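You operate a simulated robot arm through the tools that you are given. There is no shell and no other tool. Be economical: measure what you need, move in short steps, check, and stop when the job is done.

You are at the controls of a simulated robot arm. One attempt, no reset.

## Task
Stand the red-cap small bottle beside the berry pack. It goes on the side that lies toward x +0.0, y +1.0 (a direction in the base frame), with about 3 cm between them.

The check looks at the end state, three seconds after you hand in, the way a careful person would. Anything else that was tipped, shoved, dropped, spilled or broken makes it a failure. A push-on lid holds only when it is set on centred and level and pressed home; a screw cap is set on level and turned clockwise until tight.

## Robot
A 7-joint arm with a two-finger parallel gripper, fixed in place. Base frame: the origin is at the foot of the arm, x ahead of it, y to its left, z up; the work surface is at about z = 750. Units: mm, degrees, N and s.
With the tool pointing down near the work surface it reaches from about 300 to 680 mm from the base axis. Its first joint turns from -66.0 to 66.0 degrees. Payload 1.57 kg.
The TCP is the grasp point between the finger pads, 30 mm short of the fingertips. In the tool frame z runs along the fingers and y along their closing line. Largest opening 110 mm; finger width 24, thickness 12; the body of the gripper, 48 by 112 mm, starts 78 mm behind the TCP.
Orientation is told as [roll, pitch, yaw] about the base's x, y, z axes, in that order, counted from this pose: with the fingers straight down and closing along the base's y, the tool's x points along the base's -x, its y along +y and its z along -z.

## Interface
- The arm moves only by the tool play_rows. Its argument "motion" is a list of rows, each an object (a shift or turn left out is 0, a gripper value left out holds the last) with "travel": the shift along the tool's x, y, z in units of 20 mm (1.0 is 20 mm), a list of three; "rotation": the turn, a rotation vector about the tool's x, y, z in units of 4 degrees (1.0 is 4 degrees), a list of three; "fingers": the gripper command, from -1 (shut) to 1 (fully open), values between in proportion. In form: [{"travel": [dx, dy, dz], "rotation": [ax, ay, az], "fingers": fingers}, ...]. A call has 1 to 8 rows; each row shifts and turns the commanded pose from where the row before left it, along the tool's axes as they then stand. A call with a number of a shift or a turn outside -1 to 1 is refused whole. A row lasts 0.2 s, in which the tool goes at most 50 mm and 8.6 degrees; a call with a longer step from one row to the next is refused whole, and so is a gripper value outside its range. A pose out of reach is approached as far as the arm can. The call stops where the force on the tool passes 40 N (or 10 N more than at its start, if that is more) or the arm is blocked; 0.2 s more then pass. Each finger travels about 108 mm/s and halts on what it meets, pressing with about 41 N; the grip force reading is that of the motor and also rises with nothing between the fingers. The clock runs only during rows and for 0.2 s after the last one: add rows that do not move to give the fingers time. It gives the time, the measured TCP pose, the force on the tool (base axes), the opening and the grip force at its end, in the units of the frame above (readings bear some noise), and new pictures: "views" is both (left out), scene, wrist or none.
- Cameras (640 x 400 px; columns grow to the right, rows downward): "scene" is fixed at [149.2, -387.1, 1390.3]; the picture's right is [0.89, -0.46, 0.00], its down [-0.32, -0.63, -0.71] and it looks along [0.33, 0.63, -0.70] (base axes); focal length 302 px, centre (320, 200). "wrist" rides on the gripper at [-36, 0, -80] in the tool frame; the picture's right is [0.00, -1.00, 0.00], its down [0.97, 0.00, -0.24] and it looks along [0.24, 0.00, 0.97] (tool axes); focal length 218 px, centre (320, 200).
- locate(camera, pixels): for up to 12 pixels [column, row] of the newest picture of that camera ("zoom" is the newest enlarged one), the place [x, y, z] in the base frame of the surface seen there, good to about 3 mm. It takes no simulated time.
- inspect(camera, box): a new picture of the part [left, top, right, bottom] of that camera's present view, enlarged. It takes no simulated time.
- close_job(): hands the job in; it is judged then, once.

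Work in short steps. Measure before you move; look again where a grasp or a placing could have gone wrong, and mend it. You have 60 turns and 120 pictures in all, those below and enlarged ones among them. Open the gripper and draw the arm clear of the work before you hand the job in, unless the task says otherwise; then end with one line.

The tools are called after "Emit:" as name(argument=value, ...) on one line, values as JSON. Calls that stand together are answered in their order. play_rows: Moves the arm, as the interface text tells. Its arguments: {"type":"object","properties":{"motion":{"type":"array","items":{"type":"object","properties":{"travel":{"type":"array","items":{"type":"number"}},"rotation":{"type":"array","items":{"type":"number"}},"fingers":{"type":"number"}}}},"views":{"type":"string","enum":["both","scene","wrist","none"]}},"required":["motion"]} The other tools are called the same way: locate (camera, pixels) gives the place of the surface under pixels of a picture; inspect (camera, box) takes an enlarged picture of a part of a camera's view; close_job () hands the job in.

At the start:

```text
time_s: 0.0
eef_pos: [401.2, 214.5, 1058.2]
ee_rot: [0.0, 0.0, -0.1]
wrist_force: [-0.7, 0.5, -0.2]
width: 110.0
gripper_force: 0.1
```

scene: 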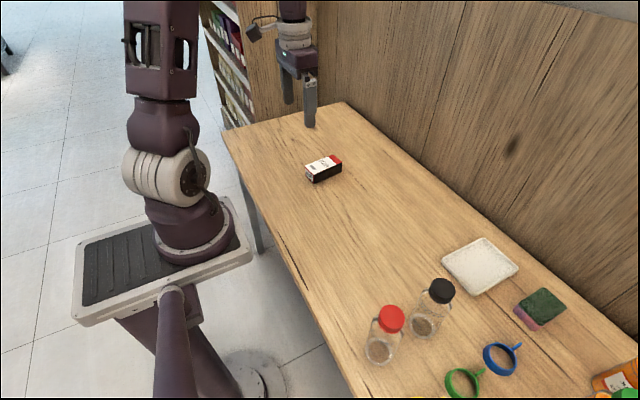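
wrist: 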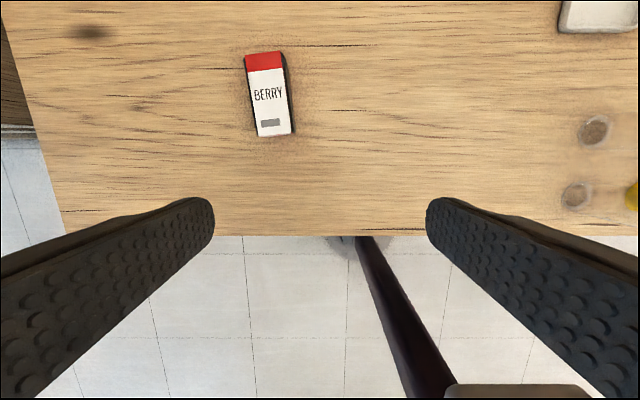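

The scene shows the red-cap bottle near (385,335) and the berry pack near (324,168). I'll enlarge both and locate points.

Emit:
inspect(camera="scene", box=[340, 260, 500, 400])

Emit:
locate(camera="scene", pixels=[[391, 318], [391, 308], [380, 350], [442, 290], [424, 325], [305, 170], [333, 156], [342, 165], [314, 180], [323, 168], [400, 320], [382, 318]])

Emit:
locate(camera="wrist", pixels=[[246, 56], [281, 52], [292, 132], [259, 136], [270, 95], [596, 130], [576, 196], [632, 196]])

```text
2.86 times, centred on (420, 330) of scene
```

zoom: 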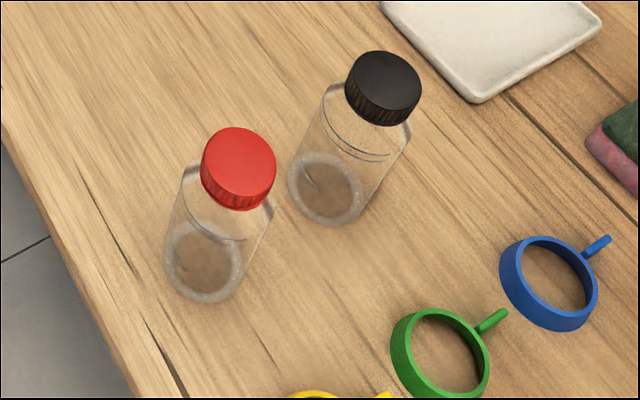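

```text
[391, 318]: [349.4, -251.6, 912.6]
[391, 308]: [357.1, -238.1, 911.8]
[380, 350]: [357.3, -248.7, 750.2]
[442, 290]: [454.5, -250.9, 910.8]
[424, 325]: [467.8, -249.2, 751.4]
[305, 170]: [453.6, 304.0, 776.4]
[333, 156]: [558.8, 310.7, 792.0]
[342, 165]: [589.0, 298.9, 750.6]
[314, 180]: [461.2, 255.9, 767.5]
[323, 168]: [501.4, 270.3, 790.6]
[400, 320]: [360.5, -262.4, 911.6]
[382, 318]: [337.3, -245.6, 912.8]
```

```text
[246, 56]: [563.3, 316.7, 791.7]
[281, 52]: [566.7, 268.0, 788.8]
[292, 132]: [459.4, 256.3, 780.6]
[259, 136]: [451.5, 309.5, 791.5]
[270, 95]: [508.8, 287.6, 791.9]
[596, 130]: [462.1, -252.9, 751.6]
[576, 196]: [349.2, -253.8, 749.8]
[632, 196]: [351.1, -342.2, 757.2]
```

The red-cap bottle stands at about (351,-250), top z 912. The pack's +y face is near y 313, top z 791. I move high across toward the bottle.

Emit:
play_rows(motion=[{"travel": [0.1, -1, 0], "fingers": 1}, {"travel": [0.1, -1, 0]}, {"travel": [0.1, -1, 0]}, {"travel": [0.1, -1, 0]}, {"travel": [0.1, -1, 0]}, {"travel": [0.1, -1, 0]}, {"travel": [0.1, -1, 0]}, {"travel": [0.1, -1, 0]}], views="none")

Emit:
play_rows(motion=[{"travel": [0.1, -1, 0]}, {"travel": [0.1, -1, 0]}, {"travel": [0.1, -1, 0]}, {"travel": [0.1, -1, 0]}, {"travel": [0.1, -1, 0]}, {"travel": [0.1, -1, 0]}, {"travel": [0.1, -1, 0]}, {"travel": [0.1, -1, 0]}], views="none")

Emit:
play_rows(motion=[{"travel": [0.1, -1, 0]}, {"travel": [0.1, -1, 0]}, {"travel": [0.1, -1, 0]}, {"travel": [0.1, -1, 0]}, {"travel": [0.1, -1, 0]}, {"travel": [0.1, -1, 0]}, {"travel": [0.1, -1, 0]}, {}], views="both")

```text
time_s: 1.8
eef_pos: [386.2, 54.9, 1056.5]
ee_rot: [0.0, -0.1, -0.1]
wrist_force: [0.6, -0.9, -0.3]
width: 109.9
gripper_force: 0.0
```

```text
time_s: 3.6
eef_pos: [370.1, -104.5, 1059.5]
ee_rot: [0.1, -0.1, 0.0]
wrist_force: [0.4, -0.3, -0.2]
width: 110.2
gripper_force: 0.0
```

```text
time_s: 5.4
eef_pos: [355.9, -245.2, 1057.7]
ee_rot: [0.1, 0.0, 0.0]
wrist_force: [0.7, -0.1, -0.3]
width: 110.1
gripper_force: 0.0
```

scene: 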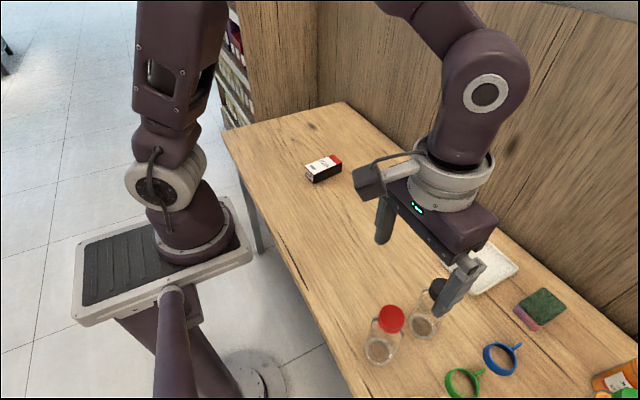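
wrist: 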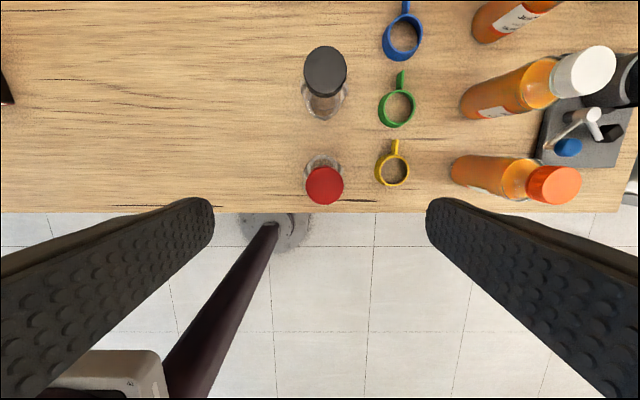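

The red cap is at (325,185) in the wrist view. I locate the cap edges, the body and the yellow ring beside it before descending.

Emit:
locate(camera="wrist", pixels=[[325, 184], [308, 185], [342, 185], [325, 168], [325, 200], [323, 160], [376, 170], [393, 184], [394, 142], [325, 70], [306, 160], [340, 162]])

Emit:
inspect(camera="wrist", box=[260, 120, 420, 220])

```text
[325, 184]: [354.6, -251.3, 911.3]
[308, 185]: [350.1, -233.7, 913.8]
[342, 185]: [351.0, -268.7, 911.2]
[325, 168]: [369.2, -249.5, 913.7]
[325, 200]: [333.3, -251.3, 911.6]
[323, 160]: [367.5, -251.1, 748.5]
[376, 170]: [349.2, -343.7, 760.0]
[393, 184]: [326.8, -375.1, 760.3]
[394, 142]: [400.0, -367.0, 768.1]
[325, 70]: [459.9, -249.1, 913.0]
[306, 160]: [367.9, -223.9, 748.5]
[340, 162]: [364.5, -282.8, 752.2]
```

```text
4.00 times, centred on (340, 170) of wrist
```

zoom: 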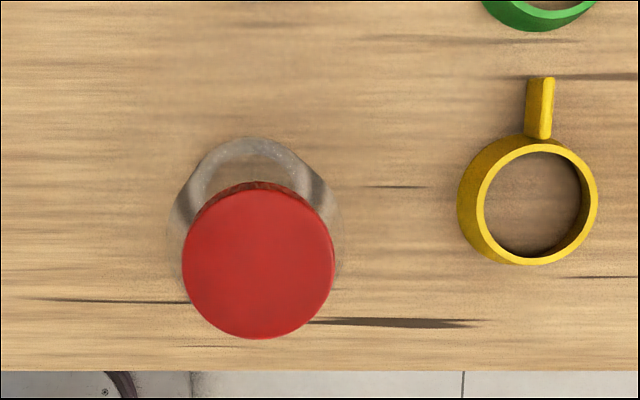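

Cap centre is (351,-251); ring starts at y -344, clear. I centre and descend toward z 848.

Emit:
play_rows(motion=[{"travel": [0.25, -0.3, 0]}, {"travel": [0, 0, 1]}, {"travel": [0, 0, 1]}, {"travel": [0, 0, 1]}, {"travel": [0, 0, 1]}, {}], views="wrist")

```text
time_s: 6.8
eef_pos: [349.7, -251.1, 978.6]
ee_rot: [-0.1, 0.0, 0.0]
wrist_force: [0.3, 0.3, 0.1]
width: 110.0
gripper_force: 0.0
```

wrist: 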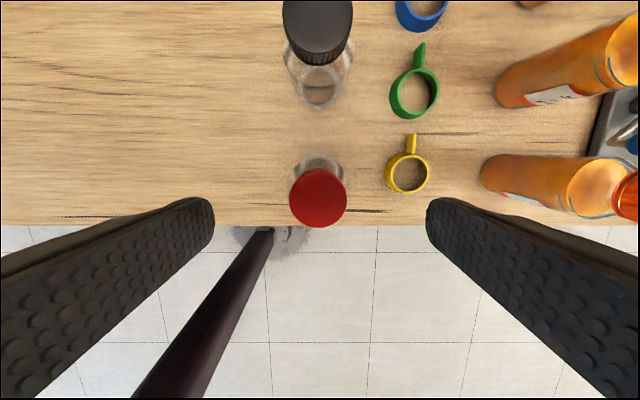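

The cap sits at column 318, midway between the fingers. I descend another 130 mm.

Emit:
play_rows(motion=[{"travel": [0, 0, 1]}, {"travel": [0, 0, 1]}, {"travel": [0, 0, 1]}, {"travel": [0, 0, 1]}, {"travel": [0, 0, 1]}, {"travel": [0, 0, 1]}, {"travel": [0, 0, 0.5]}, {}], views="both")

```text
time_s: 8.6
eef_pos: [350.9, -252.3, 847.5]
ee_rot: [0.0, -0.1, -0.1]
wrist_force: [0.5, 0.3, 0.0]
width: 110.0
gripper_force: 0.1
```

scene: 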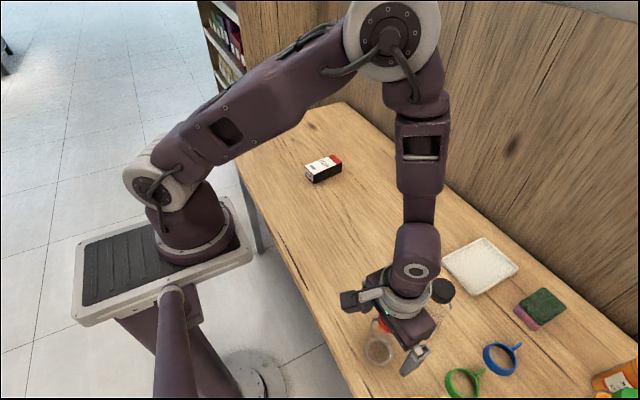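
wrist: 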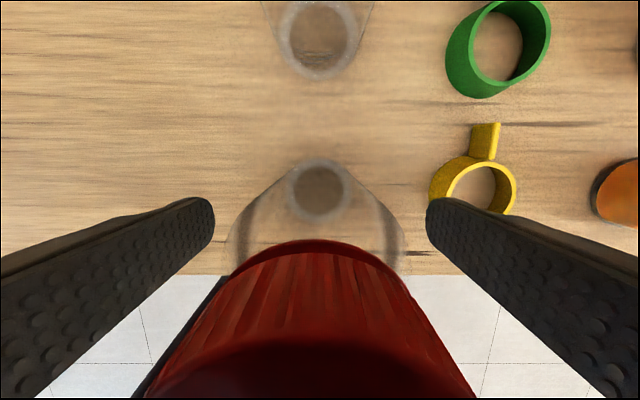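

Fingers straddle the bottle body (columns 228–405) evenly with no contact. I close the gripper.

Emit:
play_rows(motion=[{"fingers": 0.3}, {"fingers": -0.2}, {"fingers": -1}, {}, {}], views="wrist")

```text
time_s: 9.8
eef_pos: [350.7, -250.4, 847.3]
ee_rot: [0.0, -0.1, 0.0]
wrist_force: [-0.2, 0.1, 0.5]
width: 54.2
gripper_force: 40.9
```

wrist: 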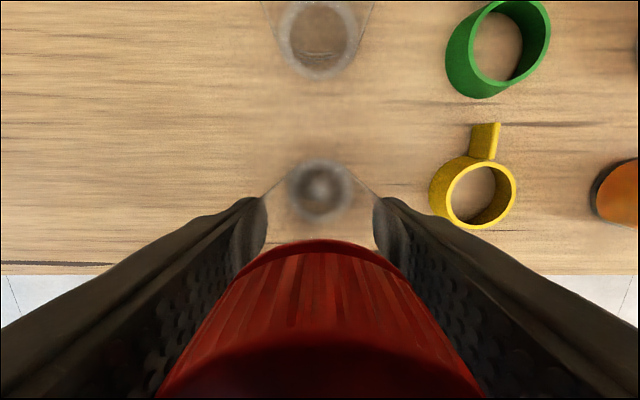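

Opening holds at 54 mm with 41 N: gripped. I lift straight up.

Emit:
play_rows(motion=[{"travel": [0, 0, -0.5]}, {"travel": [0, 0, -1]}, {"travel": [0, 0, -1]}, {"travel": [0, 0, -1]}, {"travel": [0, 0, -1]}, {"travel": [0, 0, -1]}, {}], views="both")

```text
time_s: 11.4
eef_pos: [350.3, -250.8, 957.6]
ee_rot: [0.0, 0.0, 0.0]
wrist_force: [-1.5, 1.1, -1.1]
width: 54.4
gripper_force: 41.0
```

scene: 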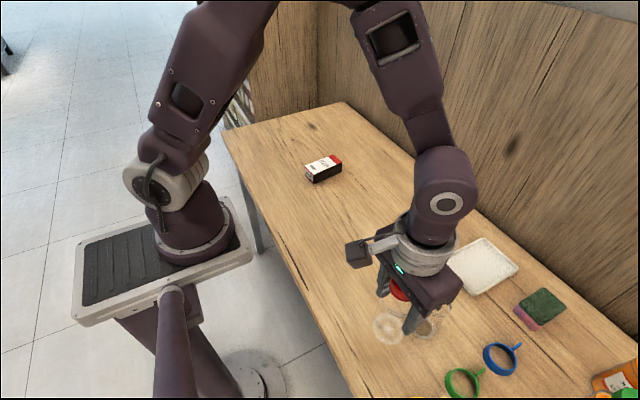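
wrist: 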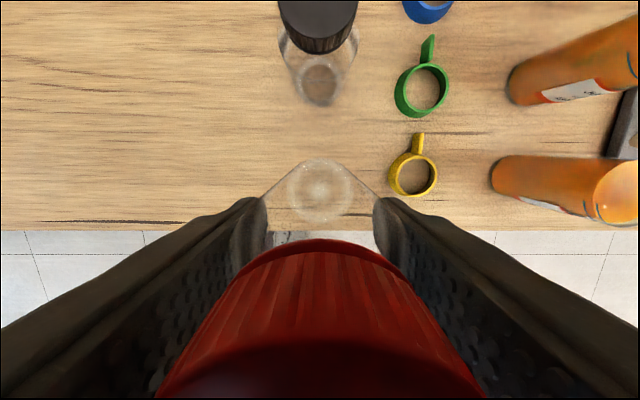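

Bottle lifted, bottom near z 860. I carry it along +y, away from the black-cap bottle first, then outward in x.

Emit:
play_rows(motion=[{"travel": [0, 0.5, 0]}, {"travel": [0, 1, 0]}, {"travel": [0, 1, 0]}, {"travel": [0, 1, 0]}, {"travel": [0, 1, 0]}, {"travel": [0, 1, 0]}, {"travel": [0, 1, 0]}, {"travel": [0, 1, 0]}], views="none")

Emit:
play_rows(motion=[{"travel": [-0.4, 1, 0]}, {"travel": [-0.4, 1, 0]}, {"travel": [-0.4, 1, 0]}, {"travel": [-0.4, 1, 0]}, {"travel": [-0.4, 1, 0]}, {"travel": [-0.4, 1, 0]}, {"travel": [-0.4, 1, 0]}, {"travel": [-0.4, 1, 0]}], views="none")

Emit:
play_rows(motion=[{"travel": [-0.4, 1, 0]}, {"travel": [-0.4, 1, 0]}, {"travel": [-0.4, 1, 0]}, {"travel": [-0.4, 1, 0]}, {"travel": [-0.4, 1, 0]}, {"travel": [-0.4, 1, 0]}, {"travel": [-0.4, 1, 0]}, {"travel": [-0.4, 1, 0]}], views="both")

```text
time_s: 13.2
eef_pos: [351.1, -101.1, 957.8]
ee_rot: [0.0, 0.0, 0.0]
wrist_force: [0.0, -0.5, -0.8]
width: 54.5
gripper_force: 40.6
```

```text
time_s: 15.0
eef_pos: [413.8, 60.8, 958.2]
ee_rot: [0.1, 0.0, 0.0]
wrist_force: [-0.2, 0.5, 0.0]
width: 53.9
gripper_force: 40.8
```

```text
time_s: 16.8
eef_pos: [480.3, 218.9, 957.2]
ee_rot: [0.0, 0.0, 0.1]
wrist_force: [0.1, 0.1, -0.2]
width: 54.2
gripper_force: 40.8
```

scene: 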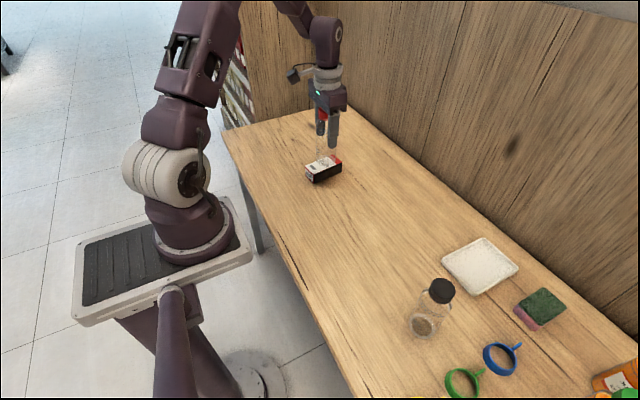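
wrist: 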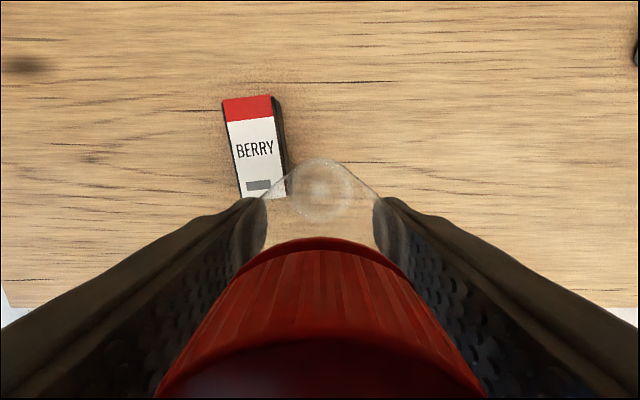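

The pack is clearly visible at (225–285, 97–198); I measure its top corners again from this view and from the scene.

Emit:
locate(camera="wrist", pixels=[[224, 102], [270, 97], [241, 195], [285, 190], [254, 146], [229, 125], [236, 170], [275, 124], [280, 165]])

Emit:
play_rows(motion=[{"travel": [-0.17, 0.94, 0]}, {"travel": [-0.17, 0.94, 0]}, {"travel": [-0.17, 0.94, 0]}, {"travel": [-0.17, 0.94, 0]}, {"travel": [-0.17, 0.94, 0]}, {"travel": [-0.17, 0.94, 0]}, {"travel": [-0.17, 0.94, 0]}, {"travel": [-0.17, 0.94, 0]}], views="both")

```text
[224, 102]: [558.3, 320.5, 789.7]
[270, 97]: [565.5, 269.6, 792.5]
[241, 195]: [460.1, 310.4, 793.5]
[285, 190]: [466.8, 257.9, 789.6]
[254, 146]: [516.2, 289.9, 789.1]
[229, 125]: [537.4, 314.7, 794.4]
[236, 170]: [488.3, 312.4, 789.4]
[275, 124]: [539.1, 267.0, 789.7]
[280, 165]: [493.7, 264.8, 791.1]
```

```text
time_s: 18.6
eef_pos: [507.5, 369.3, 956.6]
ee_rot: [0.0, 0.0, 0.0]
wrist_force: [0.6, 0.4, -0.9]
width: 54.0
gripper_force: 40.9
```

scene: 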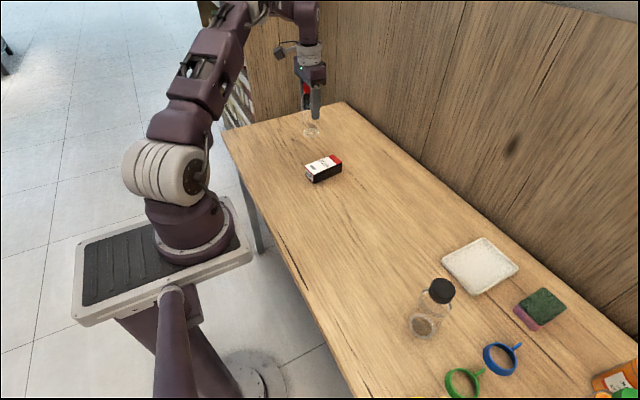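
wrist: 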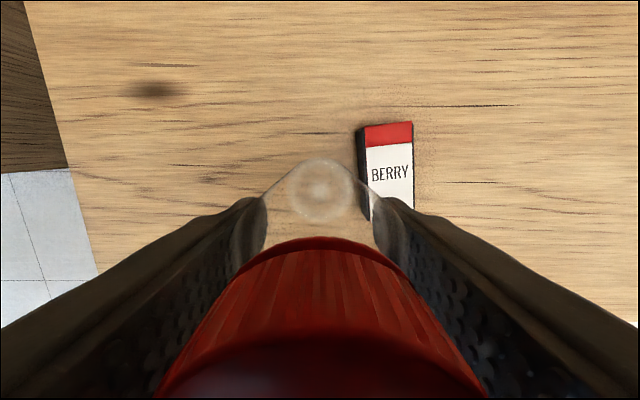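

The face is at y≈314 for x 508, so the target centre is y≈372. I nudge +2.5 mm and lower to just above the table, watching the force.

Emit:
play_rows(motion=[{"travel": [0, 0.13, 0.5]}, {"travel": [0, 0, 1]}, {"travel": [0, 0, 1]}, {"travel": [0, 0, 1]}, {"travel": [0, 0, 1]}, {"travel": [0, 0, 0.5]}, {}], views="both")

```text
time_s: 20.2
eef_pos: [505.7, 372.2, 857.8]
ee_rot: [0.0, 0.0, 0.0]
wrist_force: [0.5, -0.4, -0.2]
width: 54.1
gripper_force: 40.6
```

scene: 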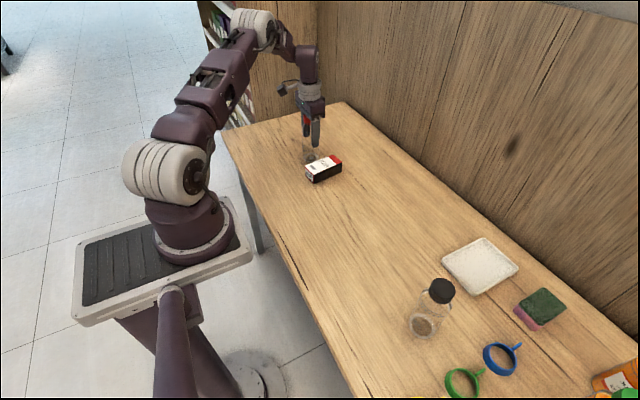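
wrist: 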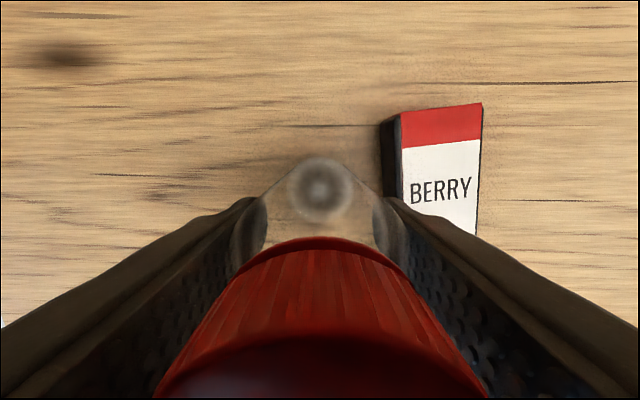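

The bottle is about 10 mm above the table, clear of the pack. I lower gently in small steps to contact.

Emit:
play_rows(motion=[{"travel": [0, 0, 0.2]}, {"travel": [0, 0, 0.15]}, {"travel": [0, 0, 0.1]}, {"travel": [0, 0, 0.05]}, {}], views="wrist")

```text
time_s: 21.4
eef_pos: [505.2, 372.3, 847.2]
ee_rot: [0.1, 0.0, 0.0]
wrist_force: [-0.4, -0.3, -0.7]
width: 53.9
gripper_force: 41.2
```

wrist: 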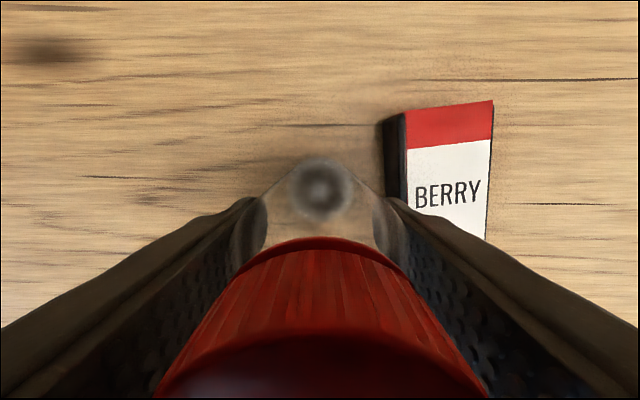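

No contact force yet; I lower in 0.6 mm steps.

Emit:
play_rows(motion=[{"travel": [0, 0, 0.03]}, {"travel": [0, 0, 0.03]}, {}], views="none")

```text
time_s: 22.2
eef_pos: [507.1, 372.3, 846.9]
ee_rot: [0.0, 0.0, -0.1]
wrist_force: [-1.0, -0.6, 7.9]
width: 54.3
gripper_force: 41.3
```

Vertical force of 8 N shows the base is on the table. I open to about 85 mm.

Emit:
play_rows(motion=[{"fingers": 0.1}, {"fingers": 0.3}, {"fingers": 0.55}, {}], views="both")

```text
time_s: 23.2
eef_pos: [506.1, 371.1, 846.2]
ee_rot: [0.0, 0.1, 0.0]
wrist_force: [0.1, -0.4, 0.2]
width: 85.1
gripper_force: 0.1
```

scene: 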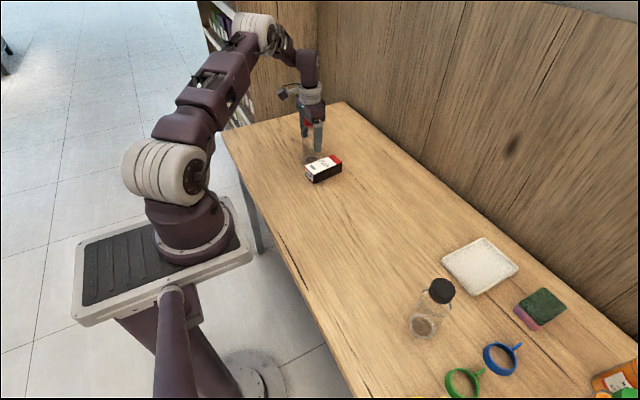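
wrist: 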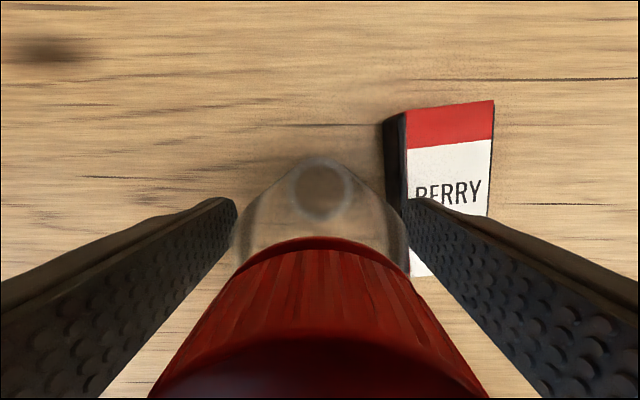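

The bottle stands free between open fingers. I raise straight up.

Emit:
play_rows(motion=[{"travel": [0, 0, -0.5]}, {"travel": [0, 0, -1]}, {"travel": [0, 0, -1]}, {"travel": [0, 0, -1]}, {"travel": [0, 0, -1]}, {"travel": [0, 0, -1]}, {"travel": [0, 0, -1]}, {"travel": [0, 0, -1]}], views="both")

```text
time_s: 25.0
eef_pos: [507.3, 372.0, 996.8]
ee_rot: [-0.1, 0.1, 0.0]
wrist_force: [-0.3, 0.7, -0.2]
width: 85.4
gripper_force: 0.1
```

scene: 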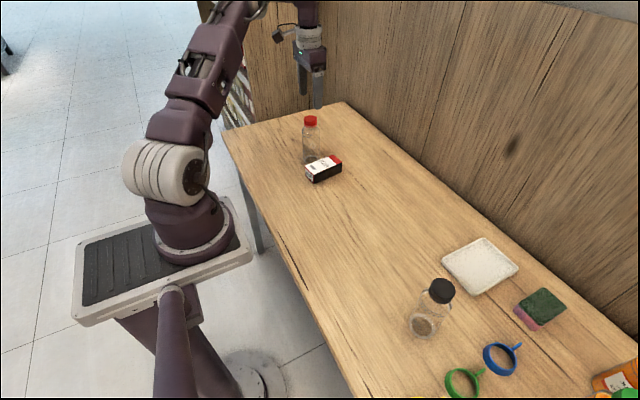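
wrist: 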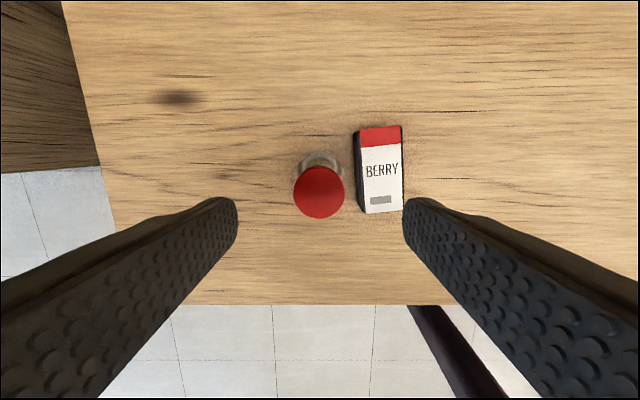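

The bottle stands at (319,190) beside the pack. I measure the gap and back the arm off further.

Emit:
locate(camera="wrist", pixels=[[319, 190], [295, 192], [343, 192], [361, 150], [360, 205], [402, 170]])

Emit:
play_rows(motion=[{"travel": [0, 0, -1], "fingers": 1}, {"travel": [0.3, -0.5, -1]}, {"travel": [1, -1, 0]}, {"travel": [1, -1, 0]}, {"travel": [1, -1, 0]}, {"travel": [1, -1, 0]}, {"travel": [1, -1, 0]}, {}], views="both")

```text
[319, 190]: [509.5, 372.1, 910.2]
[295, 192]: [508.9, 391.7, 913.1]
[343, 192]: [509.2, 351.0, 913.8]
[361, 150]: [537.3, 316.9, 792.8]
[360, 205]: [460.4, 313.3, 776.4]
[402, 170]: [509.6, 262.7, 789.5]
```

```text
time_s: 26.8
eef_pos: [399.5, 262.0, 1037.2]
ee_rot: [0.0, 0.0, 0.1]
wrist_force: [-0.3, 0.3, 0.1]
width: 110.1
gripper_force: 0.1
```

scene: 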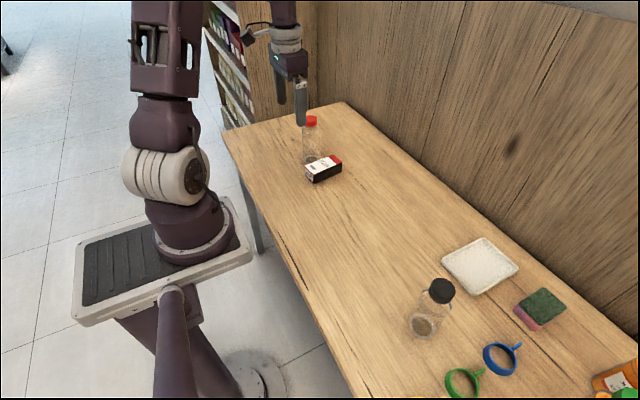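
wrist: 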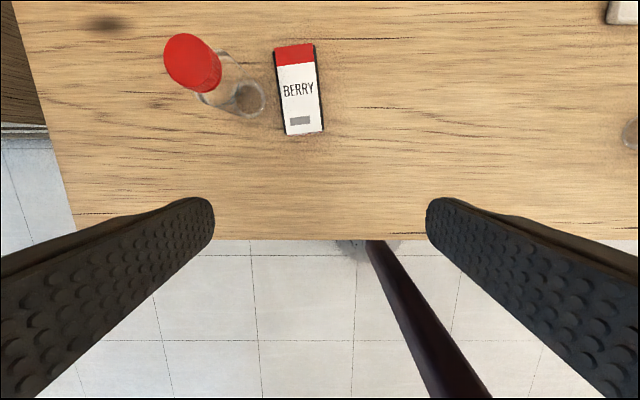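

The bottle stands upright at (509, 372), about 30 mm from the pack's +y face. The other items are undisturbed and the arm is clear, so I hand in.

Emit:
close_job()

```text
The job is handed in.
```

The red-cap bottle is standing upright on the +y side of the berry pack, about 3 cm from it. The gripper is open, the arm is clear, and nothing else looked disturbed in the last pictures.
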